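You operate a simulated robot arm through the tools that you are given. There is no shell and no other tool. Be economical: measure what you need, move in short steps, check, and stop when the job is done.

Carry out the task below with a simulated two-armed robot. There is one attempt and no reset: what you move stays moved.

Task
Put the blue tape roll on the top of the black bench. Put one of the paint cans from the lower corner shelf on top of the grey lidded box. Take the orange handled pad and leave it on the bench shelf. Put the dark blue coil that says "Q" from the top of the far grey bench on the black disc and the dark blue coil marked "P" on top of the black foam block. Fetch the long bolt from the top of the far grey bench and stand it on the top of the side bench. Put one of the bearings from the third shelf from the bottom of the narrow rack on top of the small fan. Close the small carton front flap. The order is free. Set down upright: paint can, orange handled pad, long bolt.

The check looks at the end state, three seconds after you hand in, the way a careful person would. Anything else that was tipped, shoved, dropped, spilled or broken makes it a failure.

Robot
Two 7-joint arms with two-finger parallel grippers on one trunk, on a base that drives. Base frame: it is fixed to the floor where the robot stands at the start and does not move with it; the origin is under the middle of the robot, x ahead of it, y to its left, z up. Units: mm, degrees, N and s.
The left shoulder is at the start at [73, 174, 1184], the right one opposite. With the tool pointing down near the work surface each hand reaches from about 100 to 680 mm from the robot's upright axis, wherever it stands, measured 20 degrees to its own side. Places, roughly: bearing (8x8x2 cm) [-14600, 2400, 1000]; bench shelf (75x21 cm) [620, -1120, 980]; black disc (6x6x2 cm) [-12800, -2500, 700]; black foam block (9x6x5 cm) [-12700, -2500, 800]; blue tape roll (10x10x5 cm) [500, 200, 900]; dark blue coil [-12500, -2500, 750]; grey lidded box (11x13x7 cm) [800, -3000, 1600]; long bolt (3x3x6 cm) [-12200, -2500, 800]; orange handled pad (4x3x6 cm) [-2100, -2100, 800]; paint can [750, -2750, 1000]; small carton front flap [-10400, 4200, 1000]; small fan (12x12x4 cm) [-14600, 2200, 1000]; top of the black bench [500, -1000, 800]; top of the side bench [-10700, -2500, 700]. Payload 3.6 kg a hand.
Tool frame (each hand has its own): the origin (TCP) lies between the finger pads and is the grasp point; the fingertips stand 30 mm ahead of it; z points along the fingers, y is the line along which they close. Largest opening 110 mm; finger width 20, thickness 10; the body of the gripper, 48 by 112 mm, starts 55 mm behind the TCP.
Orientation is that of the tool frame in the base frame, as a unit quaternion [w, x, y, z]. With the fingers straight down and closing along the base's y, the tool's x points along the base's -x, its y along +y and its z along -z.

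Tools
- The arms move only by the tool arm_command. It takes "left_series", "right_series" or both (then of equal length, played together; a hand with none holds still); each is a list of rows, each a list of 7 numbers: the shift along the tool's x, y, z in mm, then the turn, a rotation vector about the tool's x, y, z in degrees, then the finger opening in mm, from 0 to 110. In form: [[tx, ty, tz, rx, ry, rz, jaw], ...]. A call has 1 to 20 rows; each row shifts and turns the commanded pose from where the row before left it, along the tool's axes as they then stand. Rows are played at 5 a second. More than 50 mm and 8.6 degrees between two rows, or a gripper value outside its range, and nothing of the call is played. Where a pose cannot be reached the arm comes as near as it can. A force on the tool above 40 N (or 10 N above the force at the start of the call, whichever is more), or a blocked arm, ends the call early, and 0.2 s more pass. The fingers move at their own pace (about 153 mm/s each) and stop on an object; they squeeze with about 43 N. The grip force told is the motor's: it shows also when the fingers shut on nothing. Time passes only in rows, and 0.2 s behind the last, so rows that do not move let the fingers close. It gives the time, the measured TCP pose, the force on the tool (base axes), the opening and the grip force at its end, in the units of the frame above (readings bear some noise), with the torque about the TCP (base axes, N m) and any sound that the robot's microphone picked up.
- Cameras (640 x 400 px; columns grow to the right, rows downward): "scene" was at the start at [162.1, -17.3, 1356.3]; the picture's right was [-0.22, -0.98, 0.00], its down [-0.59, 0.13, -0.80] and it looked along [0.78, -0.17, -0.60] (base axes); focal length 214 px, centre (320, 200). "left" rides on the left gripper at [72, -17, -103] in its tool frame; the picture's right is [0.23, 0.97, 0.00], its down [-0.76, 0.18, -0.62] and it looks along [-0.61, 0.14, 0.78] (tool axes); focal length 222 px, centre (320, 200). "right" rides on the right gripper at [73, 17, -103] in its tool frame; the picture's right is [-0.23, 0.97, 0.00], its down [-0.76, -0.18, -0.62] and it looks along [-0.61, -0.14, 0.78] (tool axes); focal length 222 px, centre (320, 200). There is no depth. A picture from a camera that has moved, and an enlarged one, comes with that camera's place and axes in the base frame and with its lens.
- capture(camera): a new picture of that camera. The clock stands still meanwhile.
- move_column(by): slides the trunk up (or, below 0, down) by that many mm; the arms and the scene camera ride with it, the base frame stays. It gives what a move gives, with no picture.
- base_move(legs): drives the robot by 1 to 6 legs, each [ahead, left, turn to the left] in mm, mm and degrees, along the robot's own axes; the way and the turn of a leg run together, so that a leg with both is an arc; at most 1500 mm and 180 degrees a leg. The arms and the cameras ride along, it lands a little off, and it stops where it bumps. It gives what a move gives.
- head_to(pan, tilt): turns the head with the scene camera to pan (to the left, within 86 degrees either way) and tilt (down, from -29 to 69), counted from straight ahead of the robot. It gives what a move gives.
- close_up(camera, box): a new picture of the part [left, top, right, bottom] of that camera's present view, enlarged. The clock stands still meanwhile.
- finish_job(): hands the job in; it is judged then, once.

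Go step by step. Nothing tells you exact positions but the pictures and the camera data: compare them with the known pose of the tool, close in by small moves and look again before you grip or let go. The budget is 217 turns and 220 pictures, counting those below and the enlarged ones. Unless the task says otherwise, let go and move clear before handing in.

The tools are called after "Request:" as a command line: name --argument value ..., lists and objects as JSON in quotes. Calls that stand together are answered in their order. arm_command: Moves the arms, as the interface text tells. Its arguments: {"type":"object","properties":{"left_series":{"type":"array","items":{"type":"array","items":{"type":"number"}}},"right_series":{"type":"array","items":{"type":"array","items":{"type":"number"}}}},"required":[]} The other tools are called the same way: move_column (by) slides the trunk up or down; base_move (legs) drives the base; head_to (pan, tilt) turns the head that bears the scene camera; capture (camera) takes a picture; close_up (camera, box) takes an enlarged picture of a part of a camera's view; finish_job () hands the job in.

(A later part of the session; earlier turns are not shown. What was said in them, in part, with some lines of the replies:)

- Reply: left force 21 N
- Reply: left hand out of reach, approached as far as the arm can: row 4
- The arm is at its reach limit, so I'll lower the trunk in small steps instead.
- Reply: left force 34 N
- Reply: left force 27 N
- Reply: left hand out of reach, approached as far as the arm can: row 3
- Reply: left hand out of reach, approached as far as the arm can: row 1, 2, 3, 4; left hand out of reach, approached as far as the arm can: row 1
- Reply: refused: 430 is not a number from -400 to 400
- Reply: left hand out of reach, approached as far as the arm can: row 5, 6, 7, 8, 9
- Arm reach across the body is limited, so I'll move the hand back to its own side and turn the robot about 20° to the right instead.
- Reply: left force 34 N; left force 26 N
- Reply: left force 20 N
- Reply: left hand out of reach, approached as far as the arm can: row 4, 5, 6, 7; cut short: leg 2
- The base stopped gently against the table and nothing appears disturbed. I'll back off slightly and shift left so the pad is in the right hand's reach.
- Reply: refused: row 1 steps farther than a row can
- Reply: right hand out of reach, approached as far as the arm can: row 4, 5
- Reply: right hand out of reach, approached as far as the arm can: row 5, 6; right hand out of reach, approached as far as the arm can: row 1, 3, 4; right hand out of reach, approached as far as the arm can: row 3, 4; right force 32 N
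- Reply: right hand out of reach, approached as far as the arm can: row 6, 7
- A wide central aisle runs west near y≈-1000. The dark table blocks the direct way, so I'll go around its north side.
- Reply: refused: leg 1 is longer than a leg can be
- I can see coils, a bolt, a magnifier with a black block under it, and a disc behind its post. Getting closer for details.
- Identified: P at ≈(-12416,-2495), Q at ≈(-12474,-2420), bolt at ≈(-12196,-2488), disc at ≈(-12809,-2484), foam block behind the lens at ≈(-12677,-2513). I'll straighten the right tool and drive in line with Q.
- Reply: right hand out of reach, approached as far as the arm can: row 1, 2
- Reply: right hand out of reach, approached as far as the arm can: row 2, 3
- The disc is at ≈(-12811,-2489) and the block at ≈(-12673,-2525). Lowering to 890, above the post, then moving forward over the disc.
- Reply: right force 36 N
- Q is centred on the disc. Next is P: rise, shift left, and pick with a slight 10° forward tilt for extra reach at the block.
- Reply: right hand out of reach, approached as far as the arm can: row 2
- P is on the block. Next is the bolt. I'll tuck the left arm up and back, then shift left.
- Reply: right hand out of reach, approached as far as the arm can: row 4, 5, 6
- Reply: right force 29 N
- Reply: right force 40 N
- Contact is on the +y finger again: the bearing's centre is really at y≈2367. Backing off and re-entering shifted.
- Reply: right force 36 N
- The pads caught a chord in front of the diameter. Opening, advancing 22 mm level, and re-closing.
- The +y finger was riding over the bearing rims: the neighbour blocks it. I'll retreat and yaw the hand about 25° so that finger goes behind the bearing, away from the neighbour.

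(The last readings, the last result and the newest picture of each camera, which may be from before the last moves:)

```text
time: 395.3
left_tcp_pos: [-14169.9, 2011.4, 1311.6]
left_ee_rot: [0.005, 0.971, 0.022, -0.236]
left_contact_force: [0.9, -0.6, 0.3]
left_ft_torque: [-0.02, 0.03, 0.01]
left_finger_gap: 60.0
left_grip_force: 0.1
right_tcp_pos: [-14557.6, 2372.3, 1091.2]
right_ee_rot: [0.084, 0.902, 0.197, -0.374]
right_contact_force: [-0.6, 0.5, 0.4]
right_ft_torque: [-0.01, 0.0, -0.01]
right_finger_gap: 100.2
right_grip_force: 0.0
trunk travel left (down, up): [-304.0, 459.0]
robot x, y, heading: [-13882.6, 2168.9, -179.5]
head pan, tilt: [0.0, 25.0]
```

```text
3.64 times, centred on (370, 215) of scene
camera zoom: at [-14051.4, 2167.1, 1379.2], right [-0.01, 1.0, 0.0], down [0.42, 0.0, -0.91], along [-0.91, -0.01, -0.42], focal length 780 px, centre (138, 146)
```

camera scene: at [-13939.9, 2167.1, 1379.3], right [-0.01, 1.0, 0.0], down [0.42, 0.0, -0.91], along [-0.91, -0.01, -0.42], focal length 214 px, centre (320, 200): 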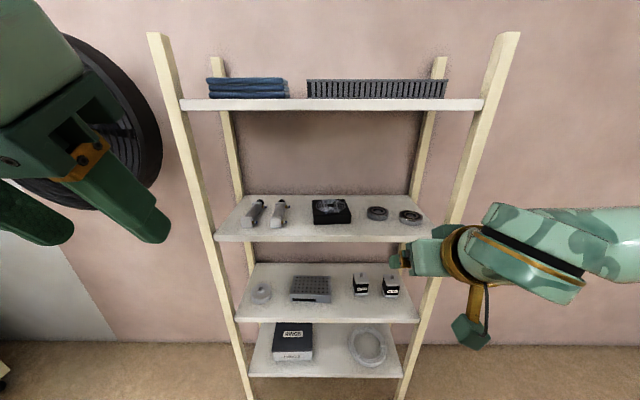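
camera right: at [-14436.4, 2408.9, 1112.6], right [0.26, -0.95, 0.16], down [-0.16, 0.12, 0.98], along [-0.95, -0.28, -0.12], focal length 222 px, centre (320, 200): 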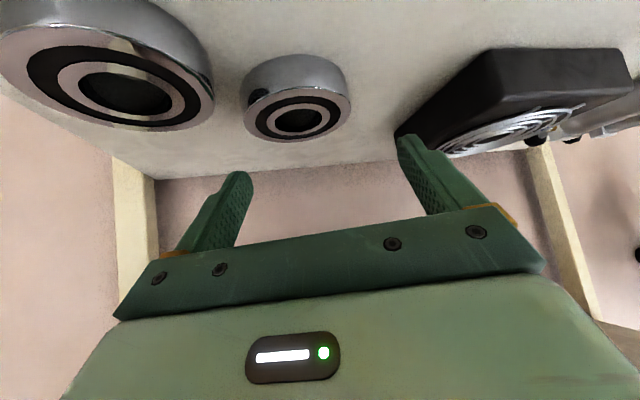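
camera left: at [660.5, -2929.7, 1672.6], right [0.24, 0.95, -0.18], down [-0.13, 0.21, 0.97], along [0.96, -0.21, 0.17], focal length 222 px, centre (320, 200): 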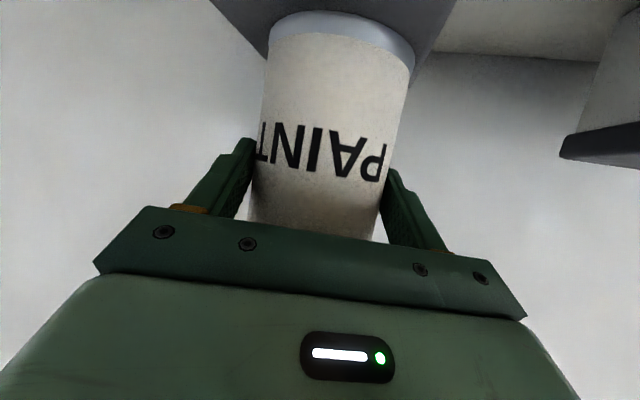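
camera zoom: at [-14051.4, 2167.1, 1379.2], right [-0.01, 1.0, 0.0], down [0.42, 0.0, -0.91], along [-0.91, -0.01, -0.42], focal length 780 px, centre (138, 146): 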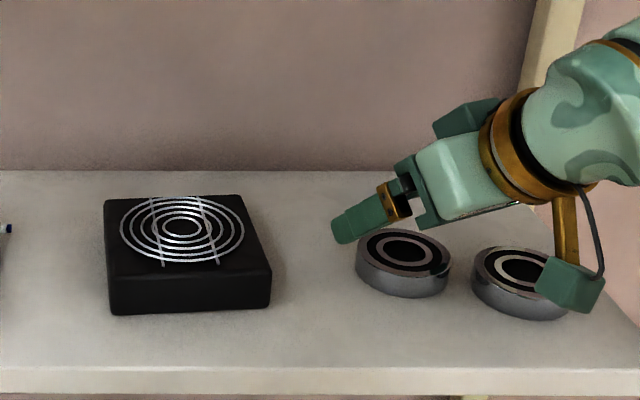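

Now both cameras agree: the shelf is at ≈1018 and bearing b1 at (-14577,2372, top ≈1039); the earlier grips were past its far side. I'll lower around it with a tight opening.

Request:
arm_command --right_series '[[8, -2, 8, 0, 0, 0, 92], [8, -2, 8, 0, 0, 0, 92], [4, -1, 4, 0, 0, 0, 92], [0, 0, 0, 0, 0, 0, 92]]'

Request:
capture --camera "right"

Request:
close_up --camera "scene" --box '[330, 180, 450, 270]'

```text
time: 396.3
left_tcp_pos: [-14168.3, 2011.2, 1312.1]
left_ee_rot: [0.004, 0.972, 0.022, -0.235]
left_contact_force: [-0.1, -0.8, -0.2]
left_ft_torque: [-0.01, 0.0, -0.03]
left_finger_gap: 60.0
left_grip_force: 0.0
right_tcp_pos: [-14559.5, 2375.3, 1062.8]
right_ee_rot: [0.082, 0.902, 0.196, -0.375]
right_contact_force: [0.2, 0.3, 0.2]
right_ft_torque: [0.01, -0.01, 0.01]
right_finger_gap: 92.0
right_grip_force: 0.0
trunk travel left (down, up): [-304.0, 459.0]
robot x, y, heading: [-13876.2, 2162.1, -179.7]
head pan, tilt: [0.0, 25.0]
```

```text
50 pictures are left
camera right: at [-14438.4, 2412.8, 1084.5], right [0.26, -0.95, 0.16], down [-0.16, 0.12, 0.98], along [-0.95, -0.28, -0.12], focal length 222 px, centre (320, 200)
```

right: 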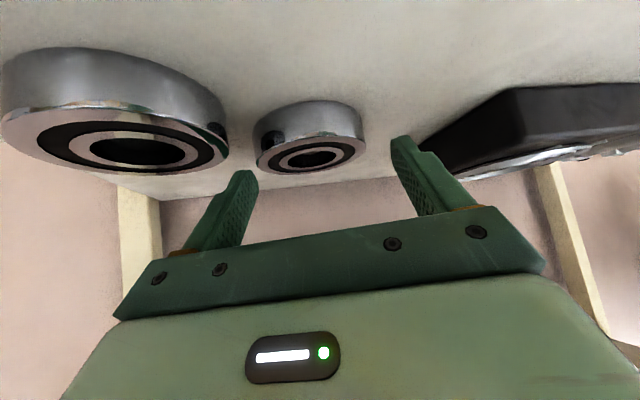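

```text
4.44 times, centred on (390, 225) of scene
camera zoom: at [-14051.0, 2166.4, 1379.2], right [-0.01, 1.0, 0.0], down [0.42, 0.0, -0.91], along [-0.91, -0.01, -0.42], focal length 953 px, centre (9, 89)
```

zoom: 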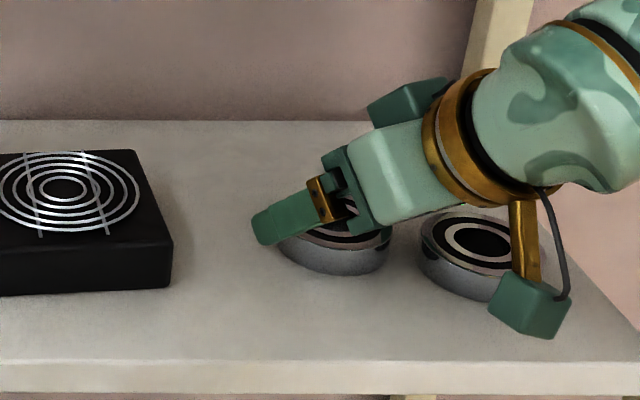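

Request:
arm_command --right_series '[[0, -3.5, 0, 0, 0, 0, 92], [3, 0, 3, 0, 0, 0, 92], [3, 0, 3, 0, 0, 0, 92], [2, 0, 2, 0, 0, 0, 92]]'

Request:
capture --camera "right"

```text
time: 397.3
left_tcp_pos: [-14167.9, 2009.0, 1311.6]
left_ee_rot: [0.005, 0.971, 0.022, -0.237]
left_contact_force: [-0.2, -0.7, 0.1]
left_ft_torque: [0.0, 0.02, 0.01]
left_finger_gap: 59.8
left_grip_force: 0.0
right_tcp_pos: [-14561.4, 2379.1, 1052.0]
right_ee_rot: [0.081, 0.903, 0.195, -0.375]
right_contact_force: [0.8, 0.6, -0.3]
right_ft_torque: [0.0, -0.03, -0.02]
right_finger_gap: 91.9
right_grip_force: 0.1
trunk travel left (down, up): [-304.0, 459.0]
robot x, y, heading: [-13880.8, 2168.5, -179.8]
head pan, tilt: [0.0, 25.0]
```

```text
48 pictures are left
camera right: at [-14439.7, 2416.3, 1074.1], right [0.26, -0.95, 0.16], down [-0.16, 0.12, 0.98], along [-0.95, -0.28, -0.12], focal length 222 px, centre (320, 200)
```

right: 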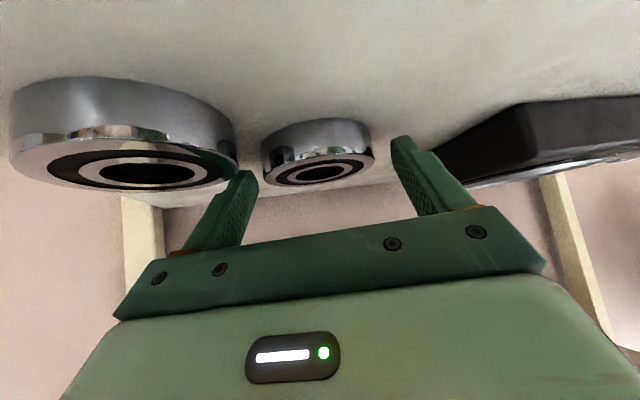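

Request:
arm_command --right_series '[[-3, 0, 6, 0, 0, 0, 92], [0, 0, 0, 0, 0, 0, 60], [0, 0, 0, 0, 0, 0, 60], [0, 0, 0, 0, 0, 0, 60]]'

Request:
capture --camera "right"

```text
time: 398.3
left_tcp_pos: [-14170.4, 2011.0, 1312.2]
left_ee_rot: [0.004, 0.972, 0.021, -0.236]
left_contact_force: [0.1, 1.3, 0.7]
left_ft_torque: [0.01, -0.02, 0.01]
left_finger_gap: 60.1
left_grip_force: 0.1
right_tcp_pos: [-14566.8, 2376.4, 1050.6]
right_ee_rot: [0.082, 0.902, 0.197, -0.375]
right_contact_force: [0.3, -0.7, -0.4]
right_ft_torque: [0.04, -0.01, -0.02]
right_finger_gap: 69.6
right_grip_force: 43.0
trunk travel left (down, up): [-304.0, 459.0]
robot x, y, heading: [-13878.1, 2166.6, -179.7]
head pan, tilt: [0.0, 25.0]
```

```text
47 pictures are left
camera right: at [-14445.6, 2413.5, 1071.7], right [0.26, -0.95, 0.16], down [-0.16, 0.12, 0.98], along [-0.95, -0.28, -0.12], focal length 222 px, centre (320, 200)
```

right: 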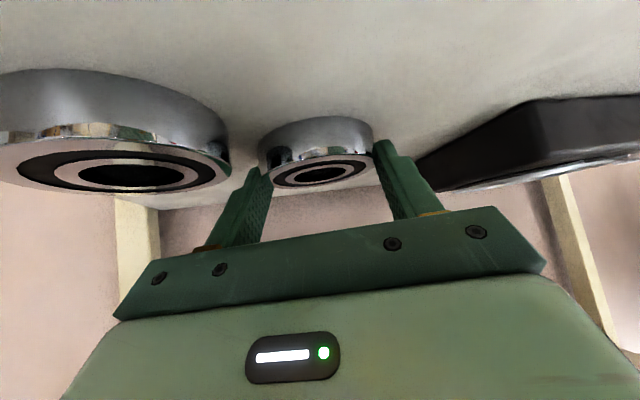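

The gap is 69.6 mm both times, so the bearing's diameter is simply ~70 mm and this is a full-diameter grip. Test-lifting.

Request:
arm_command --right_series '[[-7, 0, -7, 0, 0, 0, 60], [-14, 0, -14, 0, 0, 0, 60], [-14, 0, -14, 0, 0, 0, 60]]'

Request:
capture --camera "right"

Request:
close_up --camera "scene" --box '[300, 160, 460, 270]'

```text
time: 399.1
left_tcp_pos: [-14168.0, 2009.1, 1312.4]
left_ee_rot: [0.004, 0.971, 0.021, -0.236]
left_contact_force: [1.0, 0.3, -0.1]
left_ft_torque: [0.0, 0.04, 0.02]
left_finger_gap: 59.9
left_grip_force: 0.0
right_tcp_pos: [-14565.2, 2375.8, 1100.5]
right_ee_rot: [0.083, 0.903, 0.196, -0.373]
right_contact_force: [-0.6, -0.3, -1.7]
right_ft_torque: [0.02, -0.06, -0.01]
right_finger_gap: 69.6
right_grip_force: 43.5
trunk travel left (down, up): [-304.0, 459.0]
robot x, y, heading: [-13883.8, 2161.3, -179.8]
head pan, tilt: [0.0, 25.0]
```

```text
46 pictures are left
camera right: at [-14444.1, 2413.2, 1122.2], right [0.26, -0.95, 0.16], down [-0.16, 0.12, 0.98], along [-0.95, -0.28, -0.12], focal length 222 px, centre (320, 200)
```

right: 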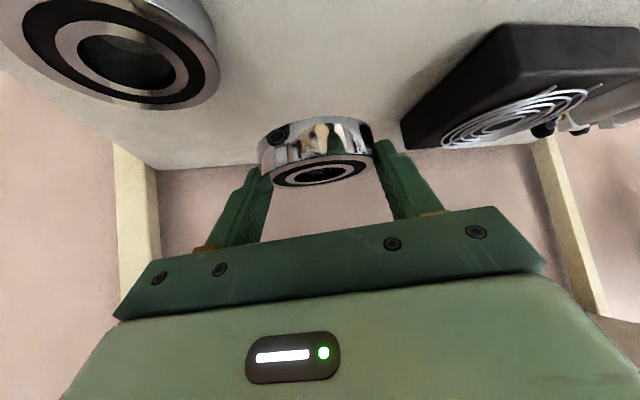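

```text
3.64 times, centred on (380, 215) of scene
camera zoom: at [-14050.7, 2166.1, 1379.3], right [-0.01, 1.0, 0.0], down [0.42, 0.0, -0.91], along [-0.91, -0.01, -0.42], focal length 780 px, centre (102, 146)
```

zoom: 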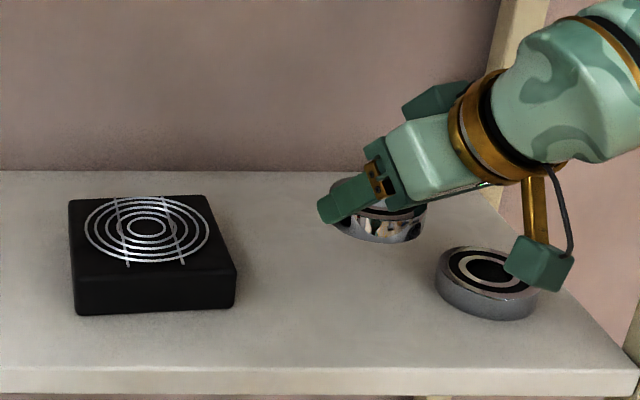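

The bearing is held level. The fan's top centre is at ≈(-14569,2195,1060). I'll raise slightly and shift the base left by ~173 mm.

Request:
arm_command --right_series '[[-8, 0, -8, 0, 0, 0, 60], [-6, 0, -6, 0, 0, 0, 60]]'

Request:
base_move --legs '[[-13, 172, 0]]'

Request:
capture --camera "right"

Request:
close_up --camera "scene" --box '[300, 150, 460, 260]'

```text
time: 399.7
left_tcp_pos: [-14168.8, 2010.0, 1311.9]
left_ee_rot: [0.005, 0.971, 0.023, -0.236]
left_contact_force: [0.7, -0.5, 0.3]
left_ft_torque: [-0.03, -0.03, -0.01]
left_finger_gap: 59.8
left_grip_force: 0.0
right_tcp_pos: [-14566.5, 2376.0, 1122.2]
right_ee_rot: [0.082, 0.902, 0.196, -0.375]
right_contact_force: [0.0, -0.8, -2.3]
right_ft_torque: [0.02, -0.05, -0.04]
right_finger_gap: 69.7
right_grip_force: 42.8
trunk travel left (down, up): [-304.0, 459.0]
robot x, y, heading: [-13877.8, 2164.2, -179.6]
head pan, tilt: [0.0, 25.0]
```

```text
time: 401.2
left_tcp_pos: [-14154.9, 1836.4, 1311.8]
left_ee_rot: [0.003, 0.972, 0.022, -0.236]
left_contact_force: [0.2, -0.8, -0.5]
left_ft_torque: [0.03, 0.02, -0.03]
left_finger_gap: 59.9
left_grip_force: 0.0
right_tcp_pos: [-14552.1, 2204.1, 1120.7]
right_ee_rot: [0.082, 0.903, 0.196, -0.374]
right_contact_force: [0.0, -0.4, -2.5]
right_ft_torque: [0.02, -0.01, 0.01]
right_finger_gap: 69.5
right_grip_force: 43.0
trunk travel left (down, up): [-304.0, 459.0]
robot x, y, heading: [-13864.6, 1994.4, -179.8]
head pan, tilt: [0.0, 25.0]
```

```text
44 pictures are left
camera right: at [-14431.2, 2241.7, 1142.6], right [0.26, -0.95, 0.16], down [-0.16, 0.12, 0.98], along [-0.95, -0.28, -0.12], focal length 222 px, centre (320, 200)
```

right: 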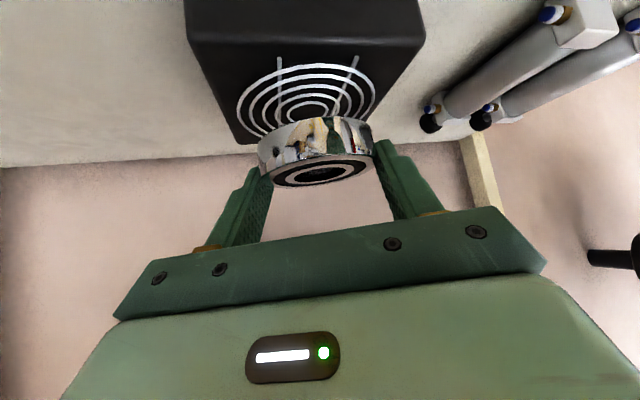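

```text
3.64 times, centred on (380, 205) of scene
camera zoom: at [-14037.0, 1994.1, 1379.2], right [-0.01, 1.0, 0.0], down [0.42, 0.0, -0.91], along [-0.91, -0.01, -0.42], focal length 780 px, centre (102, 182)
```

zoom: 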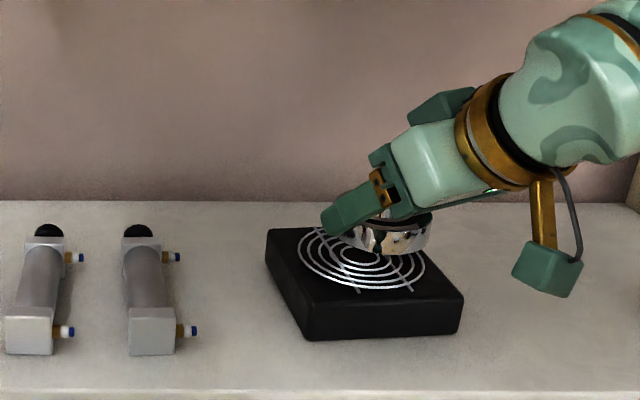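

Request:
arm_command --right_series '[[-13.6, -3, 13.6, 0, 0, 0, 60], [8, 0, 8, 0, 0, 0, 60], [7, 0, 7, 0, 0, 0, 60], [0, 0, 0, 0, 0, 0, 60]]'

Request:
capture --camera "right"

Request:
close_up --camera "scene" --box '[330, 170, 450, 260]'

```text
time: 402.2
left_tcp_pos: [-14155.4, 1837.8, 1312.0]
left_ee_rot: [0.004, 0.972, 0.022, -0.236]
left_contact_force: [-0.2, -0.6, -0.4]
left_ft_torque: [0.0, 0.04, 0.03]
left_finger_gap: 59.7
left_grip_force: 0.0
right_tcp_pos: [-14550.6, 2204.0, 1098.9]
right_ee_rot: [0.082, 0.903, 0.195, -0.375]
right_contact_force: [0.0, 0.6, -2.5]
right_ft_torque: [0.03, -0.03, -0.02]
right_finger_gap: 69.5
right_grip_force: 43.0
right hand out of reach, approached as far as the arm can: row 1
trunk travel left (down, up): [-304.0, 459.0]
robot x, y, heading: [-13868.1, 1993.9, -179.5]
head pan, tilt: [0.0, 25.0]
```

```text
42 pictures are left
camera right: at [-14430.7, 2242.1, 1121.5], right [0.26, -0.95, 0.16], down [-0.16, 0.12, 0.98], along [-0.95, -0.28, -0.12], focal length 222 px, centre (320, 200)
```

right: 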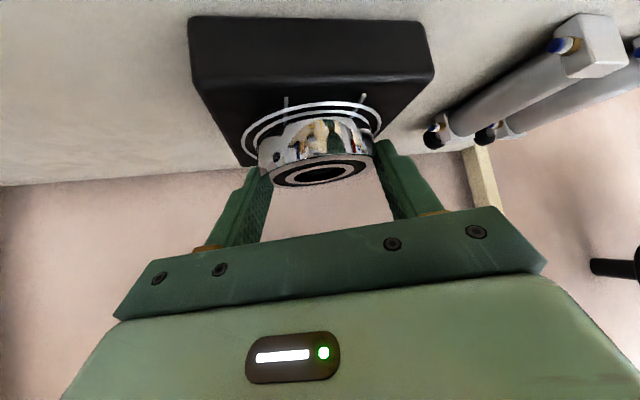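

```text
4.44 times, centred on (390, 215) of scene
camera zoom: at [-14037.0, 1995.2, 1379.2], right [-0.01, 1.0, 0.0], down [0.42, 0.0, -0.91], along [-0.91, -0.01, -0.42], focal length 953 px, centre (9, 133)
```

zoom: 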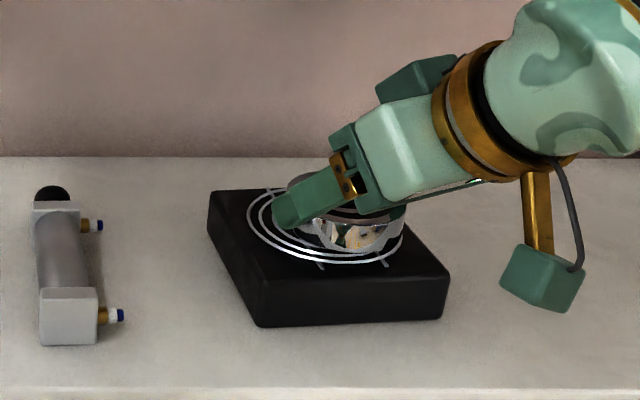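

The bearing sits ~15 mm to the right of the fan's centre. Nudging the base, then lowering.

Request:
base_move --legs '[[10, 14, 0]]'

Request:
arm_command --right_series '[[2, 0, 2, 0, 0, 0, 60], [2, 0, 2, 0, 0, 0, 60], [1.5, 0, 1.5, 0, 0, 0, 60], [1.5, 0, 1.5, 0, 0, 0, 60]]'

Request:
close_up --camera "scene" --box '[330, 170, 450, 260]'

```text
time: 403.0
left_tcp_pos: [-14166.5, 1825.6, 1311.2]
left_ee_rot: [0.005, 0.971, 0.022, -0.236]
left_contact_force: [0.9, 0.5, -0.8]
left_ft_torque: [0.0, 0.0, 0.02]
left_finger_gap: 59.8
left_grip_force: 0.1
right_tcp_pos: [-14561.4, 2191.6, 1100.2]
right_ee_rot: [0.081, 0.903, 0.196, -0.375]
right_contact_force: [0.7, 0.3, -1.7]
right_ft_torque: [0.03, -0.04, -0.01]
right_finger_gap: 69.7
right_grip_force: 43.2
trunk travel left (down, up): [-304.0, 459.0]
robot x, y, heading: [-13876.2, 1983.6, -179.6]
head pan, tilt: [0.0, 25.0]
```

```text
time: 404.0
left_tcp_pos: [-14163.8, 1826.5, 1312.1]
left_ee_rot: [0.004, 0.972, 0.022, -0.236]
left_contact_force: [0.5, -0.4, -0.9]
left_ft_torque: [0.0, 0.01, 0.0]
left_finger_gap: 60.2
left_grip_force: 0.0
right_tcp_pos: [-14560.6, 2192.3, 1090.2]
right_ee_rot: [0.083, 0.902, 0.196, -0.374]
right_contact_force: [-0.3, 0.0, -1.5]
right_ft_torque: [-0.05, -0.03, -0.05]
right_finger_gap: 69.5
right_grip_force: 43.3
trunk travel left (down, up): [-304.0, 459.0]
robot x, y, heading: [-13874.0, 1979.1, -179.8]
head pan, tilt: [0.0, 25.0]
```

```text
4.44 times, centred on (390, 215) of scene
camera zoom: at [-14047.1, 1981.5, 1379.2], right [-0.01, 1.0, 0.0], down [0.42, 0.0, -0.91], along [-0.91, -0.01, -0.42], focal length 953 px, centre (9, 133)
```

zoom: 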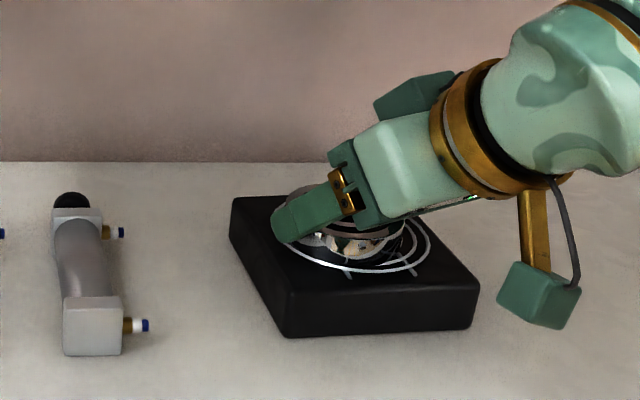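

Request:
arm_command --right_series '[[1.5, 0, 1.5, 0, 0, 0, 60], [1.5, 0, 1.5, 0, 0, 0, 60], [1.5, 0, 1.5, 0, 0, 0, 60], [1.5, 0, 1.5, 0, 0, 0, 60]]'

Request:
close_up --camera "scene" --box '[350, 190, 430, 250]'

```text
time: 405.0
left_tcp_pos: [-14163.2, 1824.5, 1311.9]
left_ee_rot: [0.004, 0.971, 0.022, -0.236]
left_contact_force: [0.8, -1.2, 0.4]
left_ft_torque: [0.03, 0.02, 0.04]
left_finger_gap: 60.3
left_grip_force: 0.1
right_tcp_pos: [-14561.0, 2191.8, 1086.2]
right_ee_rot: [0.081, 0.901, 0.195, -0.379]
right_contact_force: [-4.0, 2.9, 20.3]
right_ft_torque: [0.25, -0.35, 0.05]
right_finger_gap: 69.4
right_grip_force: 42.7
trunk travel left (down, up): [-304.0, 459.0]
robot x, y, heading: [-13873.9, 1977.0, -179.4]
head pan, tilt: [0.0, 25.0]
```

```text
6.67 times, centred on (390, 220) of scene
camera zoom: at [-14045.1, 1981.4, 1379.8], right [-0.01, 1.0, 0.0], down [0.42, 0.0, -0.91], along [-0.91, -0.01, -0.42], focal length 1430 px, centre (-147, 67)
```

zoom: 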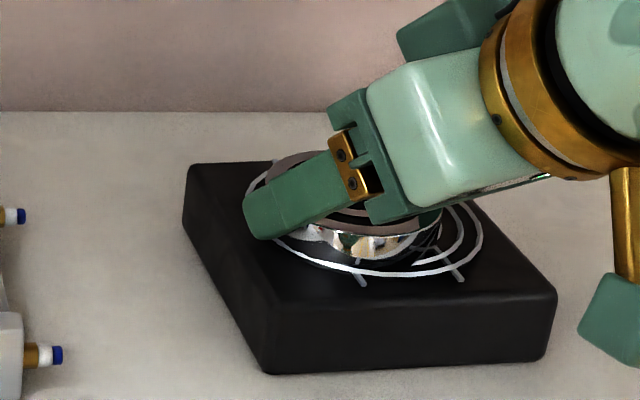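

Contact on the fan. Releasing and backing out along the tool axis.

Request:
arm_command --right_series '[[-1, 0, -1, 0, 0, 0, 60], [0, 0, 0, 0, 0, 0, 92], [0, 0, 0, 0, 0, 0, 92], [0, 0, -25, 0, 0, 0, 92], [0, 0, -35, 0, 0, 0, 92], [20, 0, -35, 0, 0, 0, 92]]'

Request:
close_up --camera "scene" --box '[310, 150, 470, 260]'

```text
time: 406.4
left_tcp_pos: [-14163.6, 1826.2, 1312.5]
left_ee_rot: [0.005, 0.971, 0.022, -0.237]
left_contact_force: [0.5, -0.4, -0.1]
left_ft_torque: [-0.02, 0.02, 0.03]
left_finger_gap: 60.0
left_grip_force: 0.0
right_tcp_pos: [-14486.9, 2226.9, 1137.1]
right_ee_rot: [0.081, 0.902, 0.194, -0.376]
right_contact_force: [0.6, 0.7, -0.1]
right_ft_torque: [-0.01, 0.02, -0.01]
right_finger_gap: 91.9
right_grip_force: 0.0
trunk travel left (down, up): [-304.0, 459.0]
robot x, y, heading: [-13873.8, 1980.3, -179.6]
head pan, tilt: [0.0, 25.0]
```

```text
3.64 times, centred on (390, 205) of scene
camera zoom: at [-14045.8, 1982.8, 1379.4], right [-0.01, 1.0, 0.0], down [0.42, 0.0, -0.91], along [-0.91, -0.01, -0.42], focal length 780 px, centre (66, 182)
```

zoom: 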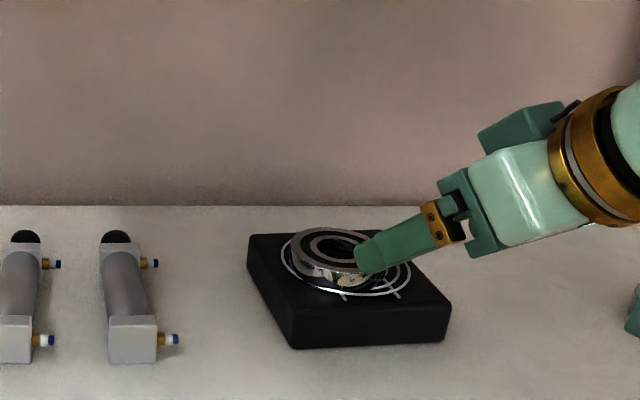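

Request:
base_move --legs '[[-450, 0, 0]]'

Request:
close_up --camera "scene" --box '[320, 150, 440, 225]'

```text
time: 409.1
left_tcp_pos: [-13711.1, 1829.0, 1312.8]
left_ee_rot: [0.004, 0.971, 0.022, -0.237]
left_contact_force: [-0.3, -0.4, 0.0]
left_ft_torque: [0.02, 0.0, 0.0]
left_finger_gap: 60.3
left_grip_force: 0.0
right_tcp_pos: [-14034.2, 2228.1, 1137.2]
right_ee_rot: [0.083, 0.902, 0.196, -0.375]
right_contact_force: [0.9, 0.0, 0.2]
right_ft_torque: [0.02, 0.02, 0.0]
right_finger_gap: 91.9
right_grip_force: 0.1
trunk travel left (down, up): [-304.0, 459.0]
robot x, y, heading: [-13422.3, 1981.3, -179.8]
head pan, tilt: [0.0, 25.0]
```

```text
5.33 times, centred on (380, 188) of scene
camera zoom: at [-13593.8, 1984.5, 1379.3], right [-0.01, 1.0, 0.0], down [0.42, 0.0, -0.91], along [-0.91, -0.01, -0.42], focal length 1144 px, centre (0, 267)
```

zoom: 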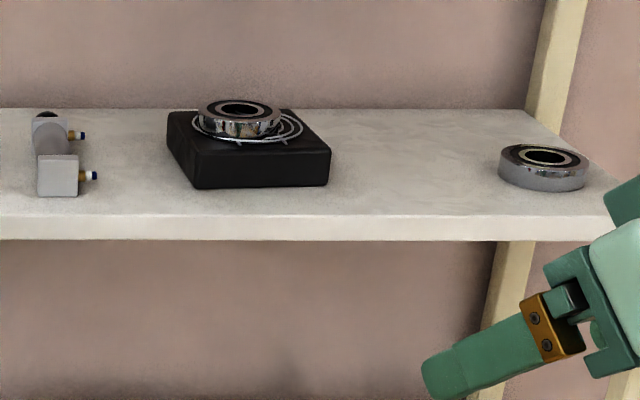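

The bearing is stable on the fan. Last is the carton flap at the packing bench; turning east and driving with a look.

Request:
base_move --legs '[[200, -480, 0], [0, 0, 180]]'

Request:
head_to --pan 10 --tilt 15

Request:
capture --camera "scene"

```text
time: 419.5
left_tcp_pos: [-13330.7, 2622.1, 1311.4]
left_ee_rot: [0.236, -0.024, 0.971, 0.005]
left_contact_force: [-0.5, -0.8, 0.2]
left_ft_torque: [-0.01, 0.0, 0.03]
left_finger_gap: 59.8
left_grip_force: 0.1
right_tcp_pos: [-13007.1, 2222.9, 1137.1]
right_ee_rot: [0.374, -0.198, 0.902, 0.083]
right_contact_force: [-0.3, 0.5, 0.2]
right_ft_torque: [0.02, -0.02, -0.01]
right_finger_gap: 92.0
right_grip_force: 0.1
trunk travel left (down, up): [-304.0, 459.0]
robot x, y, heading: [-13621.5, 2463.4, 0.6]
head pan, tilt: [0.0, 25.0]
```

```text
time: 420.2
left_tcp_pos: [-13330.4, 2621.9, 1311.4]
left_ee_rot: [0.236, -0.025, 0.972, 0.005]
left_contact_force: [-1.2, 0.2, -0.7]
left_ft_torque: [0.0, -0.01, -0.01]
left_finger_gap: 60.0
left_grip_force: 0.1
right_tcp_pos: [-13007.0, 2223.3, 1137.0]
right_ee_rot: [0.375, -0.198, 0.902, 0.084]
right_contact_force: [-0.3, 0.0, 0.6]
right_ft_torque: [0.01, 0.01, 0.03]
right_finger_gap: 92.1
right_grip_force: 0.1
trunk travel left (down, up): [-304.0, 459.0]
robot x, y, heading: [-13616.6, 2467.9, 0.6]
head pan, tilt: [10.0, 15.0]
```

```text
36 pictures are left
camera scene: at [-13452.2, 2484.4, 1395.4], right [0.18, -0.98, 0.0], down [-0.26, -0.05, -0.97], along [0.95, 0.18, -0.26], focal length 214 px, centre (320, 200)
```

scene: 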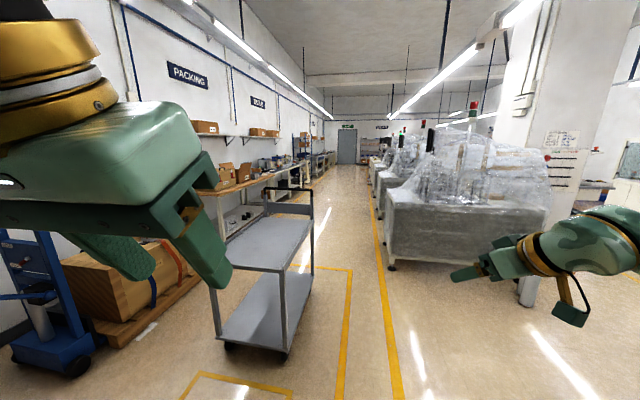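

Request:
base_move --legs '[[1400, 90, -0.6], [1450, 20, 0], [0, 0, 90], [500, 0, 0]]'

Request:
head_to --pan -10 --tilt 20

Request:
capture --camera "scene"

```text
time: 440.5
left_tcp_pos: [-10906.8, 3399.8, 1311.6]
left_ee_rot: [-0.164, 0.704, -0.669, -0.171]
left_contact_force: [-0.8, 0.6, -0.3]
left_ft_torque: [-0.02, 0.0, 0.02]
left_finger_gap: 60.0
left_grip_force: 0.0
right_tcp_pos: [-10508.6, 3724.9, 1136.6]
right_ee_rot: [-0.206, 0.778, -0.498, -0.323]
right_contact_force: [-0.5, -0.5, 0.1]
right_ft_torque: [0.0, 0.02, 0.0]
right_finger_gap: 92.0
right_grip_force: 0.1
trunk travel left (down, up): [-304.0, 459.0]
robot x, y, heading: [-10755.5, 3113.2, 90.5]
head pan, tilt: [10.0, 15.0]
```

```text
time: 441.3
left_tcp_pos: [-10907.0, 3400.1, 1311.9]
left_ee_rot: [-0.163, 0.704, -0.67, -0.17]
left_contact_force: [-0.4, -0.1, 0.8]
left_ft_torque: [0.0, -0.01, 0.01]
left_finger_gap: 60.0
left_grip_force: 0.0
right_tcp_pos: [-10510.3, 3724.0, 1137.3]
right_ee_rot: [-0.206, 0.778, -0.497, -0.324]
right_contact_force: [-0.1, 0.2, -0.9]
right_ft_torque: [0.0, 0.02, -0.03]
right_finger_gap: 91.9
right_grip_force: 0.0
trunk travel left (down, up): [-304.0, 459.0]
robot x, y, heading: [-10751.6, 3110.2, 90.4]
head pan, tilt: [-10.0, 20.0]
```

```text
35 pictures are left
camera scene: at [-10737.9, 3282.3, 1387.4], right [0.99, -0.16, 0.0], down [-0.06, -0.34, -0.94], along [0.15, 0.93, -0.34], focal length 214 px, centre (320, 200)
```

scene: 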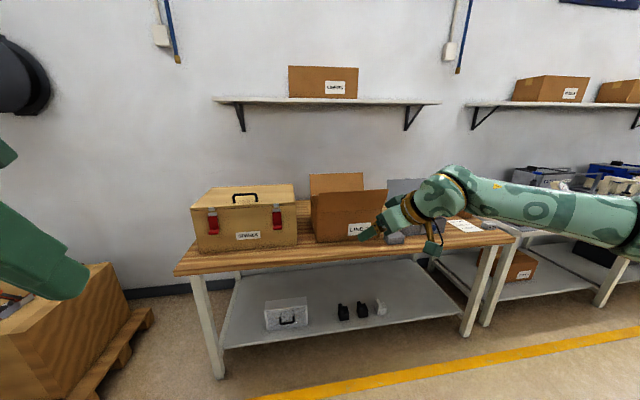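

Request:
close_up --camera "scene" --box '[290, 160, 450, 260]'

```text
4.00 times, centred on (370, 210) of scene
camera zoom: at [-10737.9, 3282.3, 1387.4], right [0.99, -0.16, 0.0], down [-0.06, -0.34, -0.94], along [0.15, 0.93, -0.34], focal length 858 px, centre (120, 160)
```

zoom: 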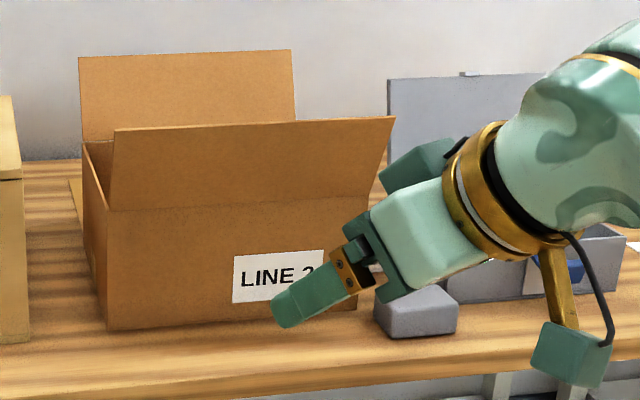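

The front flap stands up, leaning slightly toward me (hinge at z≈1045, y≈4087; top at z≈1132). I'll straighten and close the hand, then drive in to push the flap over.

Request:
arm_command --right_series '[[0, 0, 0, 5.9, 0, 5.9, 0], [0, 0, 0, 5.9, 0, 5.9, 0], [0, 0, 0, 5.9, 0, 5.9, 0], [0, -16, 0, 0, 0, 0, 0], [0, -16, 0, 0, 0, 0, 0]]'

Request:
base_move --legs '[[280, 0, -0.4]]'

Request:
capture --camera "right"

Request:
head_to --pan -20 --tilt 25

Request:
capture --camera "scene"

```text
time: 442.5
left_tcp_pos: [-10908.0, 3399.1, 1311.8]
left_ee_rot: [-0.163, 0.705, -0.669, -0.17]
left_contact_force: [-0.3, 0.2, 0.2]
left_ft_torque: [0.04, 0.0, -0.02]
left_finger_gap: 60.1
left_grip_force: 0.1
right_tcp_pos: [-10478.3, 3725.6, 1136.2]
right_ee_rot: [0.271, -0.651, 0.655, 0.271]
right_contact_force: [0.6, -0.1, 0.3]
right_ft_torque: [0.01, -0.01, 0.01]
right_finger_gap: 0.0
right_grip_force: 37.6
trunk travel left (down, up): [-304.0, 459.0]
robot x, y, heading: [-10750.4, 3109.6, 90.7]
head pan, tilt: [-10.0, 20.0]
```

```text
time: 444.5
left_tcp_pos: [-10907.3, 3682.9, 1311.8]
left_ee_rot: [-0.164, 0.702, -0.672, -0.169]
left_contact_force: [0.4, 0.1, -0.4]
left_ft_torque: [0.0, 0.03, 0.02]
left_finger_gap: 59.9
left_grip_force: 0.1
right_tcp_pos: [-10475.3, 4003.6, 1137.2]
right_ee_rot: [0.272, -0.649, 0.657, 0.271]
right_contact_force: [-0.3, 0.5, 0.8]
right_ft_torque: [0.02, -0.01, 0.0]
right_finger_gap: 0.3
right_grip_force: 37.8
trunk travel left (down, up): [-304.0, 459.0]
robot x, y, heading: [-10755.1, 3391.2, 90.3]
head pan, tilt: [-10.0, 20.0]
```

```text
33 pictures are left
camera right: at [-10493.8, 3881.0, 1158.2], right [-0.97, 0.17, 0.16], down [0.18, 0.09, 0.98], along [0.15, 0.98, -0.12], focal length 222 px, centre (320, 200)
```

right: 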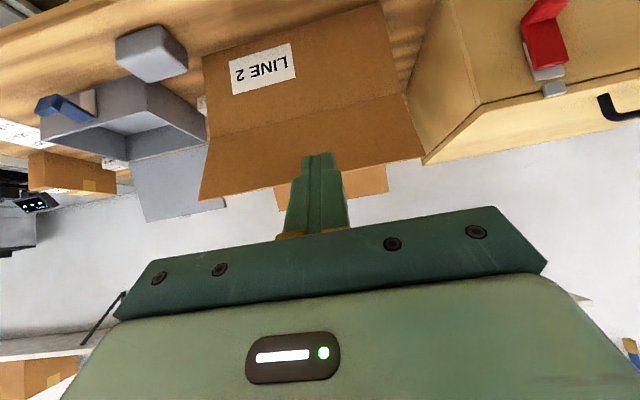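

```text
time: 445.2
left_tcp_pos: [-10907.7, 3682.4, 1312.4]
left_ee_rot: [-0.164, 0.702, -0.672, -0.171]
left_contact_force: [0.4, -0.2, 0.0]
left_ft_torque: [0.02, -0.04, 0.01]
left_finger_gap: 60.2
left_grip_force: 0.0
right_tcp_pos: [-10476.2, 4003.6, 1138.4]
right_ee_rot: [0.272, -0.649, 0.657, 0.27]
right_contact_force: [-0.4, 0.1, -0.2]
right_ft_torque: [0.01, 0.02, 0.0]
right_finger_gap: 0.3
right_grip_force: 37.9
trunk travel left (down, up): [-304.0, 459.0]
robot x, y, heading: [-10754.5, 3393.1, 90.4]
head pan, tilt: [-20.0, 25.0]
```

```text
32 pictures are left
camera scene: at [-10723.5, 3558.1, 1379.3], right [0.94, -0.34, 0.0], down [-0.14, -0.4, -0.91], along [0.31, 0.85, -0.42], focal length 214 px, centre (320, 200)
```

scene: 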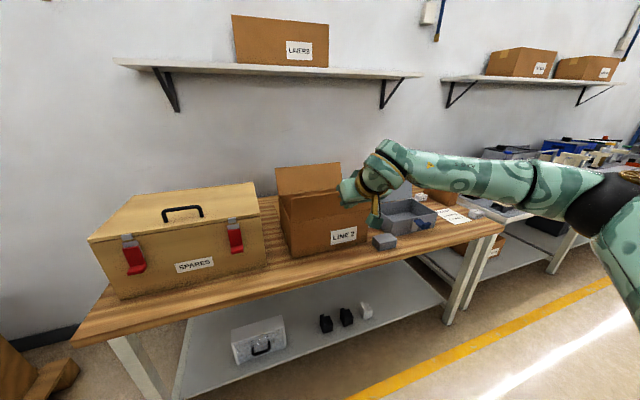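

Cross-checking the two cameras gives a corrected carton position: front face at y≈4205, hinge z≈993, flap top ≈(4186,1093), centre x≈-10438. Moving in closer, below the flap's top edge.

Request:
base_move --legs '[[140, 0, 0]]'

Request:
arm_command --right_series '[[12, -12, 12, 0, 0, 0, 0], [12, -12, 12, 0, 0, 0, 0], [12, -10, 12, 0, 0, 0, 0], [0, 0, 0, 0, 0, 0, 0]]'

Request:
capture --camera "right"

Request:
close_up --camera "scene" --box '[260, 130, 440, 260]'

```text
time: 446.5
left_tcp_pos: [-10908.4, 3823.8, 1312.2]
left_ee_rot: [-0.163, 0.702, -0.672, -0.17]
left_contact_force: [-0.6, 0.1, 1.2]
left_ft_torque: [-0.02, -0.02, -0.02]
left_finger_gap: 60.1
left_grip_force: 0.1
right_tcp_pos: [-10475.6, 4144.8, 1136.5]
right_ee_rot: [0.272, -0.649, 0.657, 0.27]
right_contact_force: [-0.5, -0.1, -0.4]
right_ft_torque: [-0.04, -0.01, 0.01]
right_finger_gap: 0.0
right_grip_force: 37.5
trunk travel left (down, up): [-304.0, 459.0]
robot x, y, heading: [-10752.1, 3532.9, 90.3]
head pan, tilt: [-20.0, 25.0]
```

```text
time: 447.5
left_tcp_pos: [-10908.2, 3822.3, 1312.4]
left_ee_rot: [-0.164, 0.702, -0.672, -0.17]
left_contact_force: [0.4, 0.0, -0.2]
left_ft_torque: [-0.01, -0.01, 0.01]
left_finger_gap: 60.1
left_grip_force: 0.1
right_tcp_pos: [-10442.1, 4144.0, 1087.2]
right_ee_rot: [0.272, -0.649, 0.657, 0.27]
right_contact_force: [0.9, 0.9, 0.4]
right_ft_torque: [-0.01, -0.02, 0.0]
right_finger_gap: 0.0
right_grip_force: 37.9
trunk travel left (down, up): [-304.0, 459.0]
robot x, y, heading: [-10750.4, 3533.4, 89.9]
head pan, tilt: [-20.0, 25.0]
```

```text
31 pictures are left
camera right: at [-10460.3, 4020.6, 1108.0], right [-0.97, 0.17, 0.16], down [0.18, 0.09, 0.98], along [0.15, 0.98, -0.12], focal length 222 px, centre (320, 200)
```

right: 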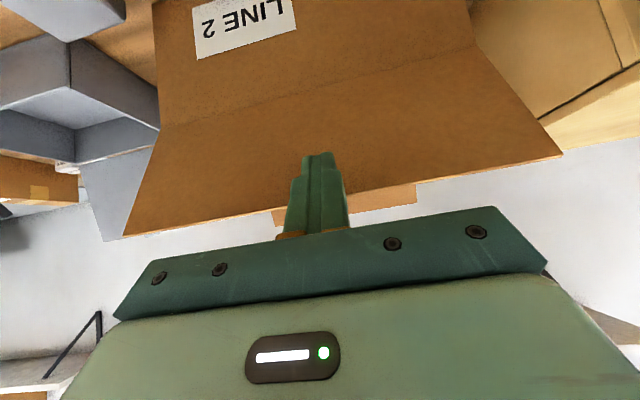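

```text
3.08 times, centred on (350, 195) of scene
camera zoom: at [-10724.4, 3698.6, 1379.2], right [0.94, -0.34, 0.0], down [-0.14, -0.4, -0.91], along [0.31, 0.85, -0.42], focal length 660 px, centre (228, 215)
```

zoom: 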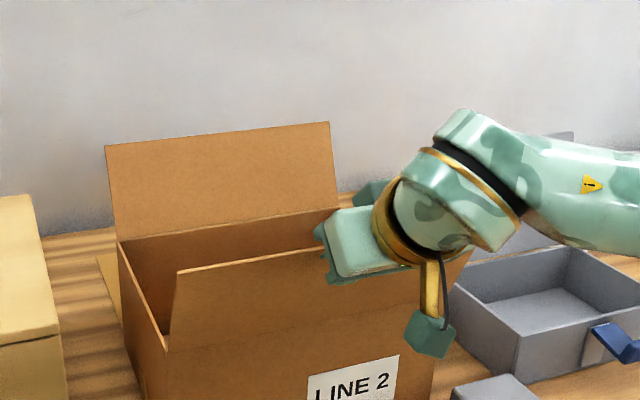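

Pushing the flap over along its arc (first part).

Request:
arm_command --right_series '[[-11, 0, 10.3, 0, 0, 0, 0], [-11, 0, 10.3, 0, 0, 0, 0], [-8.8, 0, 10.3, 0, 0, 0, 0], [-8.8, 0, 10.3, 0, 0, 0, 0], [-4.6, 0, 11.6, 0, 0, 0, 0], [-4.6, 0, 11.6, 0, 0, 0, 0], [-1, 0, 13, 0, 0, 0, 0], [-1, 0, 13, 0, 0, 0, 0]]'

Request:
capture --camera "right"

Request:
close_up --camera "scene" --box '[260, 130, 440, 260]'

```text
time: 449.3
left_tcp_pos: [-10909.8, 3824.2, 1311.6]
left_ee_rot: [-0.164, 0.702, -0.672, -0.17]
left_contact_force: [0.5, -0.6, 0.3]
left_ft_torque: [0.0, 0.0, 0.02]
left_finger_gap: 60.0
left_grip_force: 0.1
right_tcp_pos: [-10442.9, 4244.3, 1057.1]
right_ee_rot: [0.272, -0.649, 0.657, 0.269]
right_contact_force: [-0.1, 0.1, -0.2]
right_ft_torque: [-0.03, -0.01, 0.02]
right_finger_gap: 0.0
right_grip_force: 37.7
trunk travel left (down, up): [-304.0, 459.0]
robot x, y, heading: [-10754.8, 3533.6, 90.0]
head pan, tilt: [-20.0, 25.0]
```

```text
29 pictures are left
camera right: at [-10461.2, 4120.1, 1079.3], right [-0.97, 0.17, 0.16], down [0.18, 0.09, 0.98], along [0.15, 0.98, -0.12], focal length 222 px, centre (320, 200)
```

right: 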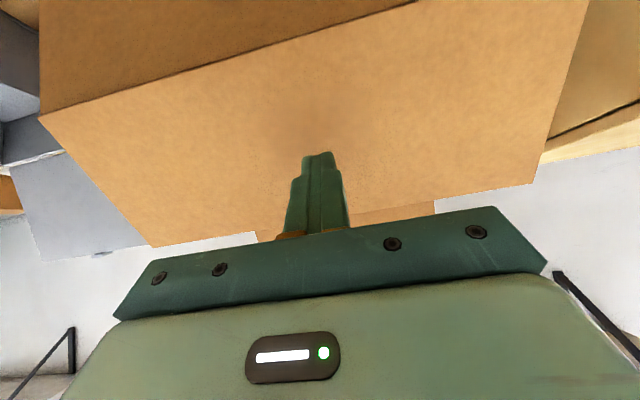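

```text
3.08 times, centred on (350, 195) of scene
camera zoom: at [-10724.2, 3699.0, 1379.2], right [0.94, -0.34, 0.0], down [-0.14, -0.4, -0.91], along [0.31, 0.85, -0.42], focal length 660 px, centre (228, 215)
```

zoom: 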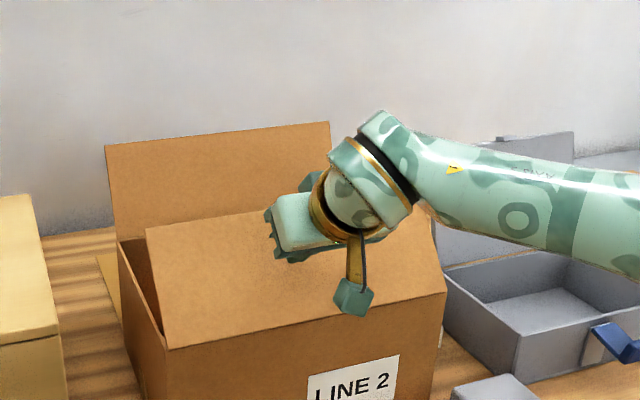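

The flap is folding in nicely. Continuing down.

Request:
arm_command --right_series '[[1.5, 0, 9.5, 0, 0, 0, 0], [3, 0, 9.2, 0, 0, 0, 0], [4.6, 0, 8.8, 0, 0, 0, 0], [4.6, 0, 8.8, 0, 0, 0, 0], [3, 0, 4, 0, 0, 0, 0]]'

Request:
capture --camera "right"

Request:
close_up --camera "scene" --box '[260, 130, 440, 260]'

```text
time: 450.5
left_tcp_pos: [-10908.9, 3822.6, 1311.5]
left_ee_rot: [-0.164, 0.702, -0.672, -0.17]
left_contact_force: [-0.3, 0.0, 0.6]
left_ft_torque: [-0.01, -0.01, 0.01]
left_finger_gap: 59.9
left_grip_force: 0.0
right_tcp_pos: [-10441.6, 4257.9, 1017.5]
right_ee_rot: [0.272, -0.649, 0.657, 0.27]
right_contact_force: [-0.1, -0.2, 0.5]
right_ft_torque: [-0.02, 0.01, -0.02]
right_finger_gap: 0.0
right_grip_force: 37.2
trunk travel left (down, up): [-304.0, 459.0]
robot x, y, heading: [-10754.4, 3530.4, 90.3]
head pan, tilt: [-20.0, 25.0]
```

```text
27 pictures are left
camera right: at [-10459.5, 4135.4, 1039.0], right [-0.97, 0.17, 0.16], down [0.18, 0.09, 0.98], along [0.15, 0.98, -0.12], focal length 222 px, centre (320, 200)
```

right: 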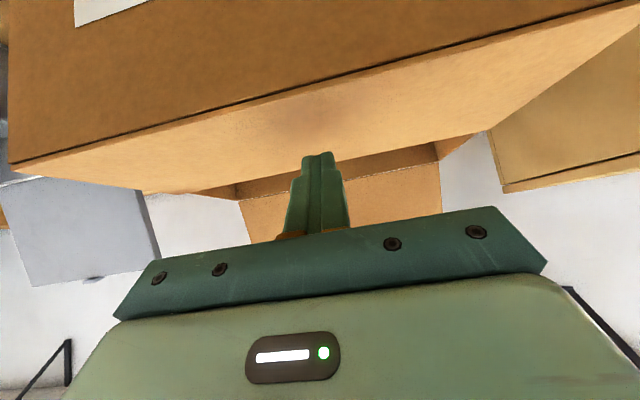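

```text
3.08 times, centred on (350, 195) of scene
camera zoom: at [-10724.1, 3698.5, 1379.2], right [0.94, -0.34, 0.0], down [-0.14, -0.4, -0.91], along [0.31, 0.85, -0.42], focal length 660 px, centre (228, 215)
```

zoom: 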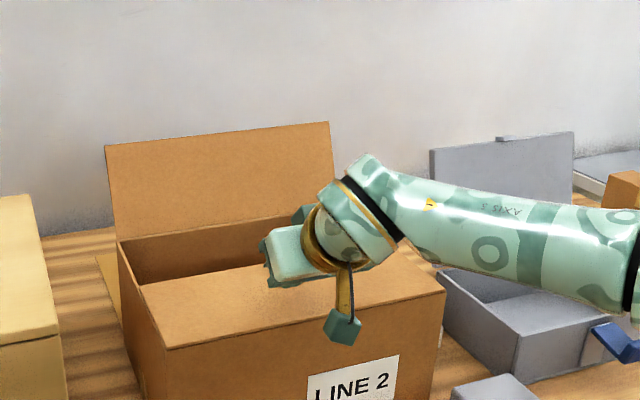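

Request:
arm_command --right_series '[[2.1, 0, 2.1, 0, 0, 0, 0], [2.1, 0, 2.1, 0, 0, 0, 0], [2.1, 0, 2.1, 0, 0, 0, 0]]'

Request:
close_up --camera "scene" --box '[270, 180, 400, 270]'

```text
time: 451.3
left_tcp_pos: [-10908.6, 3821.9, 1312.0]
left_ee_rot: [-0.165, 0.702, -0.672, -0.171]
left_contact_force: [1.0, 0.0, 0.2]
left_ft_torque: [0.03, 0.02, 0.02]
left_finger_gap: 60.2
left_grip_force: 0.0
right_tcp_pos: [-10441.8, 4258.6, 1009.5]
right_ee_rot: [0.272, -0.649, 0.657, 0.27]
right_contact_force: [0.2, 0.3, 0.8]
right_ft_torque: [-0.01, -0.01, 0.03]
right_finger_gap: 0.0
right_grip_force: 38.1
trunk travel left (down, up): [-304.0, 459.0]
robot x, y, heading: [-10751.4, 3532.4, 90.2]
head pan, tilt: [-20.0, 25.0]
```

```text
4.44 times, centred on (335, 225) of scene
camera zoom: at [-10724.1, 3698.6, 1379.2], right [0.94, -0.34, 0.0], down [-0.14, -0.4, -0.91], along [0.31, 0.85, -0.42], focal length 953 px, centre (253, 89)
```

zoom: 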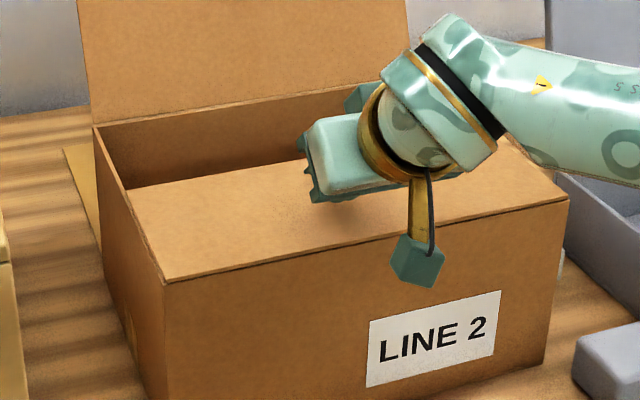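

Request:
arm_command --right_series '[[2.1, 0, 2.1, 0, 0, 0, 0], [2.1, 0, 2.1, 0, 0, 0, 0], [2.1, 0, 2.1, 0, 0, 0, 0], [2.1, 0, 2.1, 0, 0, 0, 0]]'

Request:
close_up --camera "scene" --box '[270, 180, 400, 270]'

```text
time: 452.3
left_tcp_pos: [-10908.6, 3819.7, 1312.8]
left_ee_rot: [-0.165, 0.702, -0.672, -0.172]
left_contact_force: [-0.5, -0.3, 1.0]
left_ft_torque: [0.0, 0.01, 0.01]
left_finger_gap: 60.2
left_grip_force: 0.0
right_tcp_pos: [-10441.7, 4258.6, 1004.1]
right_ee_rot: [0.276, -0.647, 0.656, 0.274]
right_contact_force: [5.7, 3.4, 22.0]
right_ft_torque: [0.42, -0.18, -0.03]
right_finger_gap: 0.0
right_grip_force: 37.7
trunk travel left (down, up): [-304.0, 459.0]
robot x, y, heading: [-10754.1, 3533.3, 90.3]
head pan, tilt: [-20.0, 25.0]
```

```text
4.44 times, centred on (335, 225) of scene
camera zoom: at [-10724.3, 3696.1, 1379.9], right [0.94, -0.34, 0.0], down [-0.14, -0.4, -0.91], along [0.31, 0.85, -0.42], focal length 953 px, centre (253, 89)
```

zoom: 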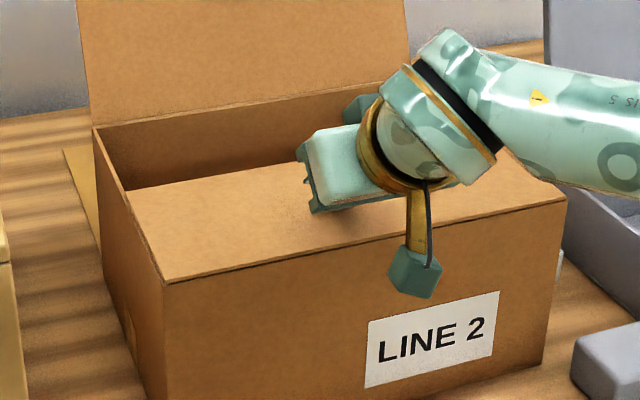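

The flap is at its stop. Lifting off straight up and checking that it stays.

Request:
arm_command --right_series '[[-7, 0, -7, 0, 0, 0, 0], [-20, 0, -20, 0, 0, 0, 0], [-25, 0, -25, 0, 0, 0, 0], [-25, 0, -25, 0, 0, 0, 0]]'

Request:
base_move --legs '[[-400, 0, 0]]'

Request:
close_up --camera "scene" --box '[260, 130, 440, 260]'

```text
time: 453.3
left_tcp_pos: [-10908.6, 3822.0, 1312.8]
left_ee_rot: [-0.164, 0.702, -0.672, -0.17]
left_contact_force: [-0.5, 0.1, -0.4]
left_ft_torque: [0.01, -0.02, -0.01]
left_finger_gap: 59.7
left_grip_force: 0.0
right_tcp_pos: [-10443.1, 4260.1, 1105.6]
right_ee_rot: [0.271, -0.649, 0.658, 0.27]
right_contact_force: [0.1, -0.2, 0.0]
right_ft_torque: [0.0, 0.0, 0.01]
right_finger_gap: 0.1
right_grip_force: 37.7
trunk travel left (down, up): [-304.0, 459.0]
robot x, y, heading: [-10755.6, 3529.6, 90.1]
head pan, tilt: [-20.0, 25.0]
```

```text
time: 455.8
left_tcp_pos: [-10906.1, 3431.8, 1312.1]
left_ee_rot: [-0.164, 0.701, -0.672, -0.17]
left_contact_force: [-0.5, 0.9, -0.5]
left_ft_torque: [0.03, -0.03, 0.02]
left_finger_gap: 60.2
left_grip_force: 0.1
right_tcp_pos: [-10440.3, 3870.6, 1105.8]
right_ee_rot: [0.272, -0.649, 0.657, 0.271]
right_contact_force: [-0.2, -0.9, -0.5]
right_ft_torque: [0.02, 0.01, -0.02]
right_finger_gap: 0.0
right_grip_force: 38.0
trunk travel left (down, up): [-304.0, 459.0]
robot x, y, heading: [-10748.2, 3139.8, 90.5]
head pan, tilt: [-20.0, 25.0]
```

```text
3.08 times, centred on (350, 195) of scene
camera zoom: at [-10722.4, 3308.2, 1379.3], right [0.94, -0.34, 0.0], down [-0.14, -0.4, -0.91], along [0.31, 0.85, -0.42], focal length 660 px, centre (228, 215)
```

zoom: 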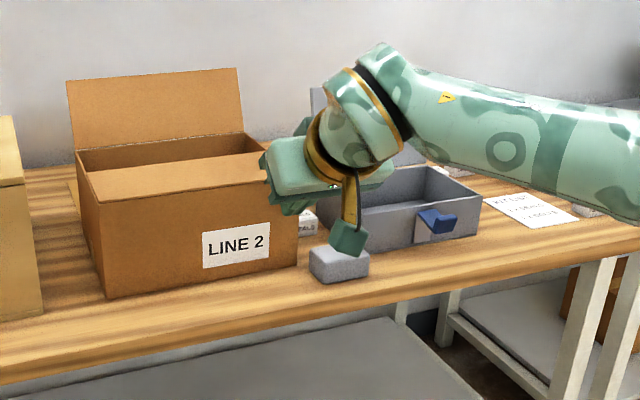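

The flap stays closed, and every item is in its place with both hands clear. Handing in.

Request:
finish_job

```text
The job is handed in.
```

I've done all eight parts of the task and handed the job in; I don't know yet how it was judged.

- **Blue tape roll:** it is on the black bench, in the free area behind the "RUN" device.
- **Paint can:** one of the two PAINT cans stands upright on the grey lidded box.
- **Orange handled pad:** it stands upright on the bench shelf.
- **Coils:** Q is on the black disc and P is on the black foam block.
- **Long bolt:** it stands on the side bench, between the black tray and the yellow coil.
- **Bearing:** it lies flat on the small fan.
- **Carton flap:** it is folded down to its stop and stayed closed after I let go.

Four contacts could count against it:

- **Rack post:** early on, a finger touched the first rack's post.
- **Blue table:** the base stopped against it once.
- **Bearing shelf:** my fingers touched the shelf, or the bearings' rims, several times before I got a proper grip.
- **Bearing I moved:** it slid about 15–20 mm on its shelf before I picked it up.

I saw nothing tipped or knocked over from any of these.
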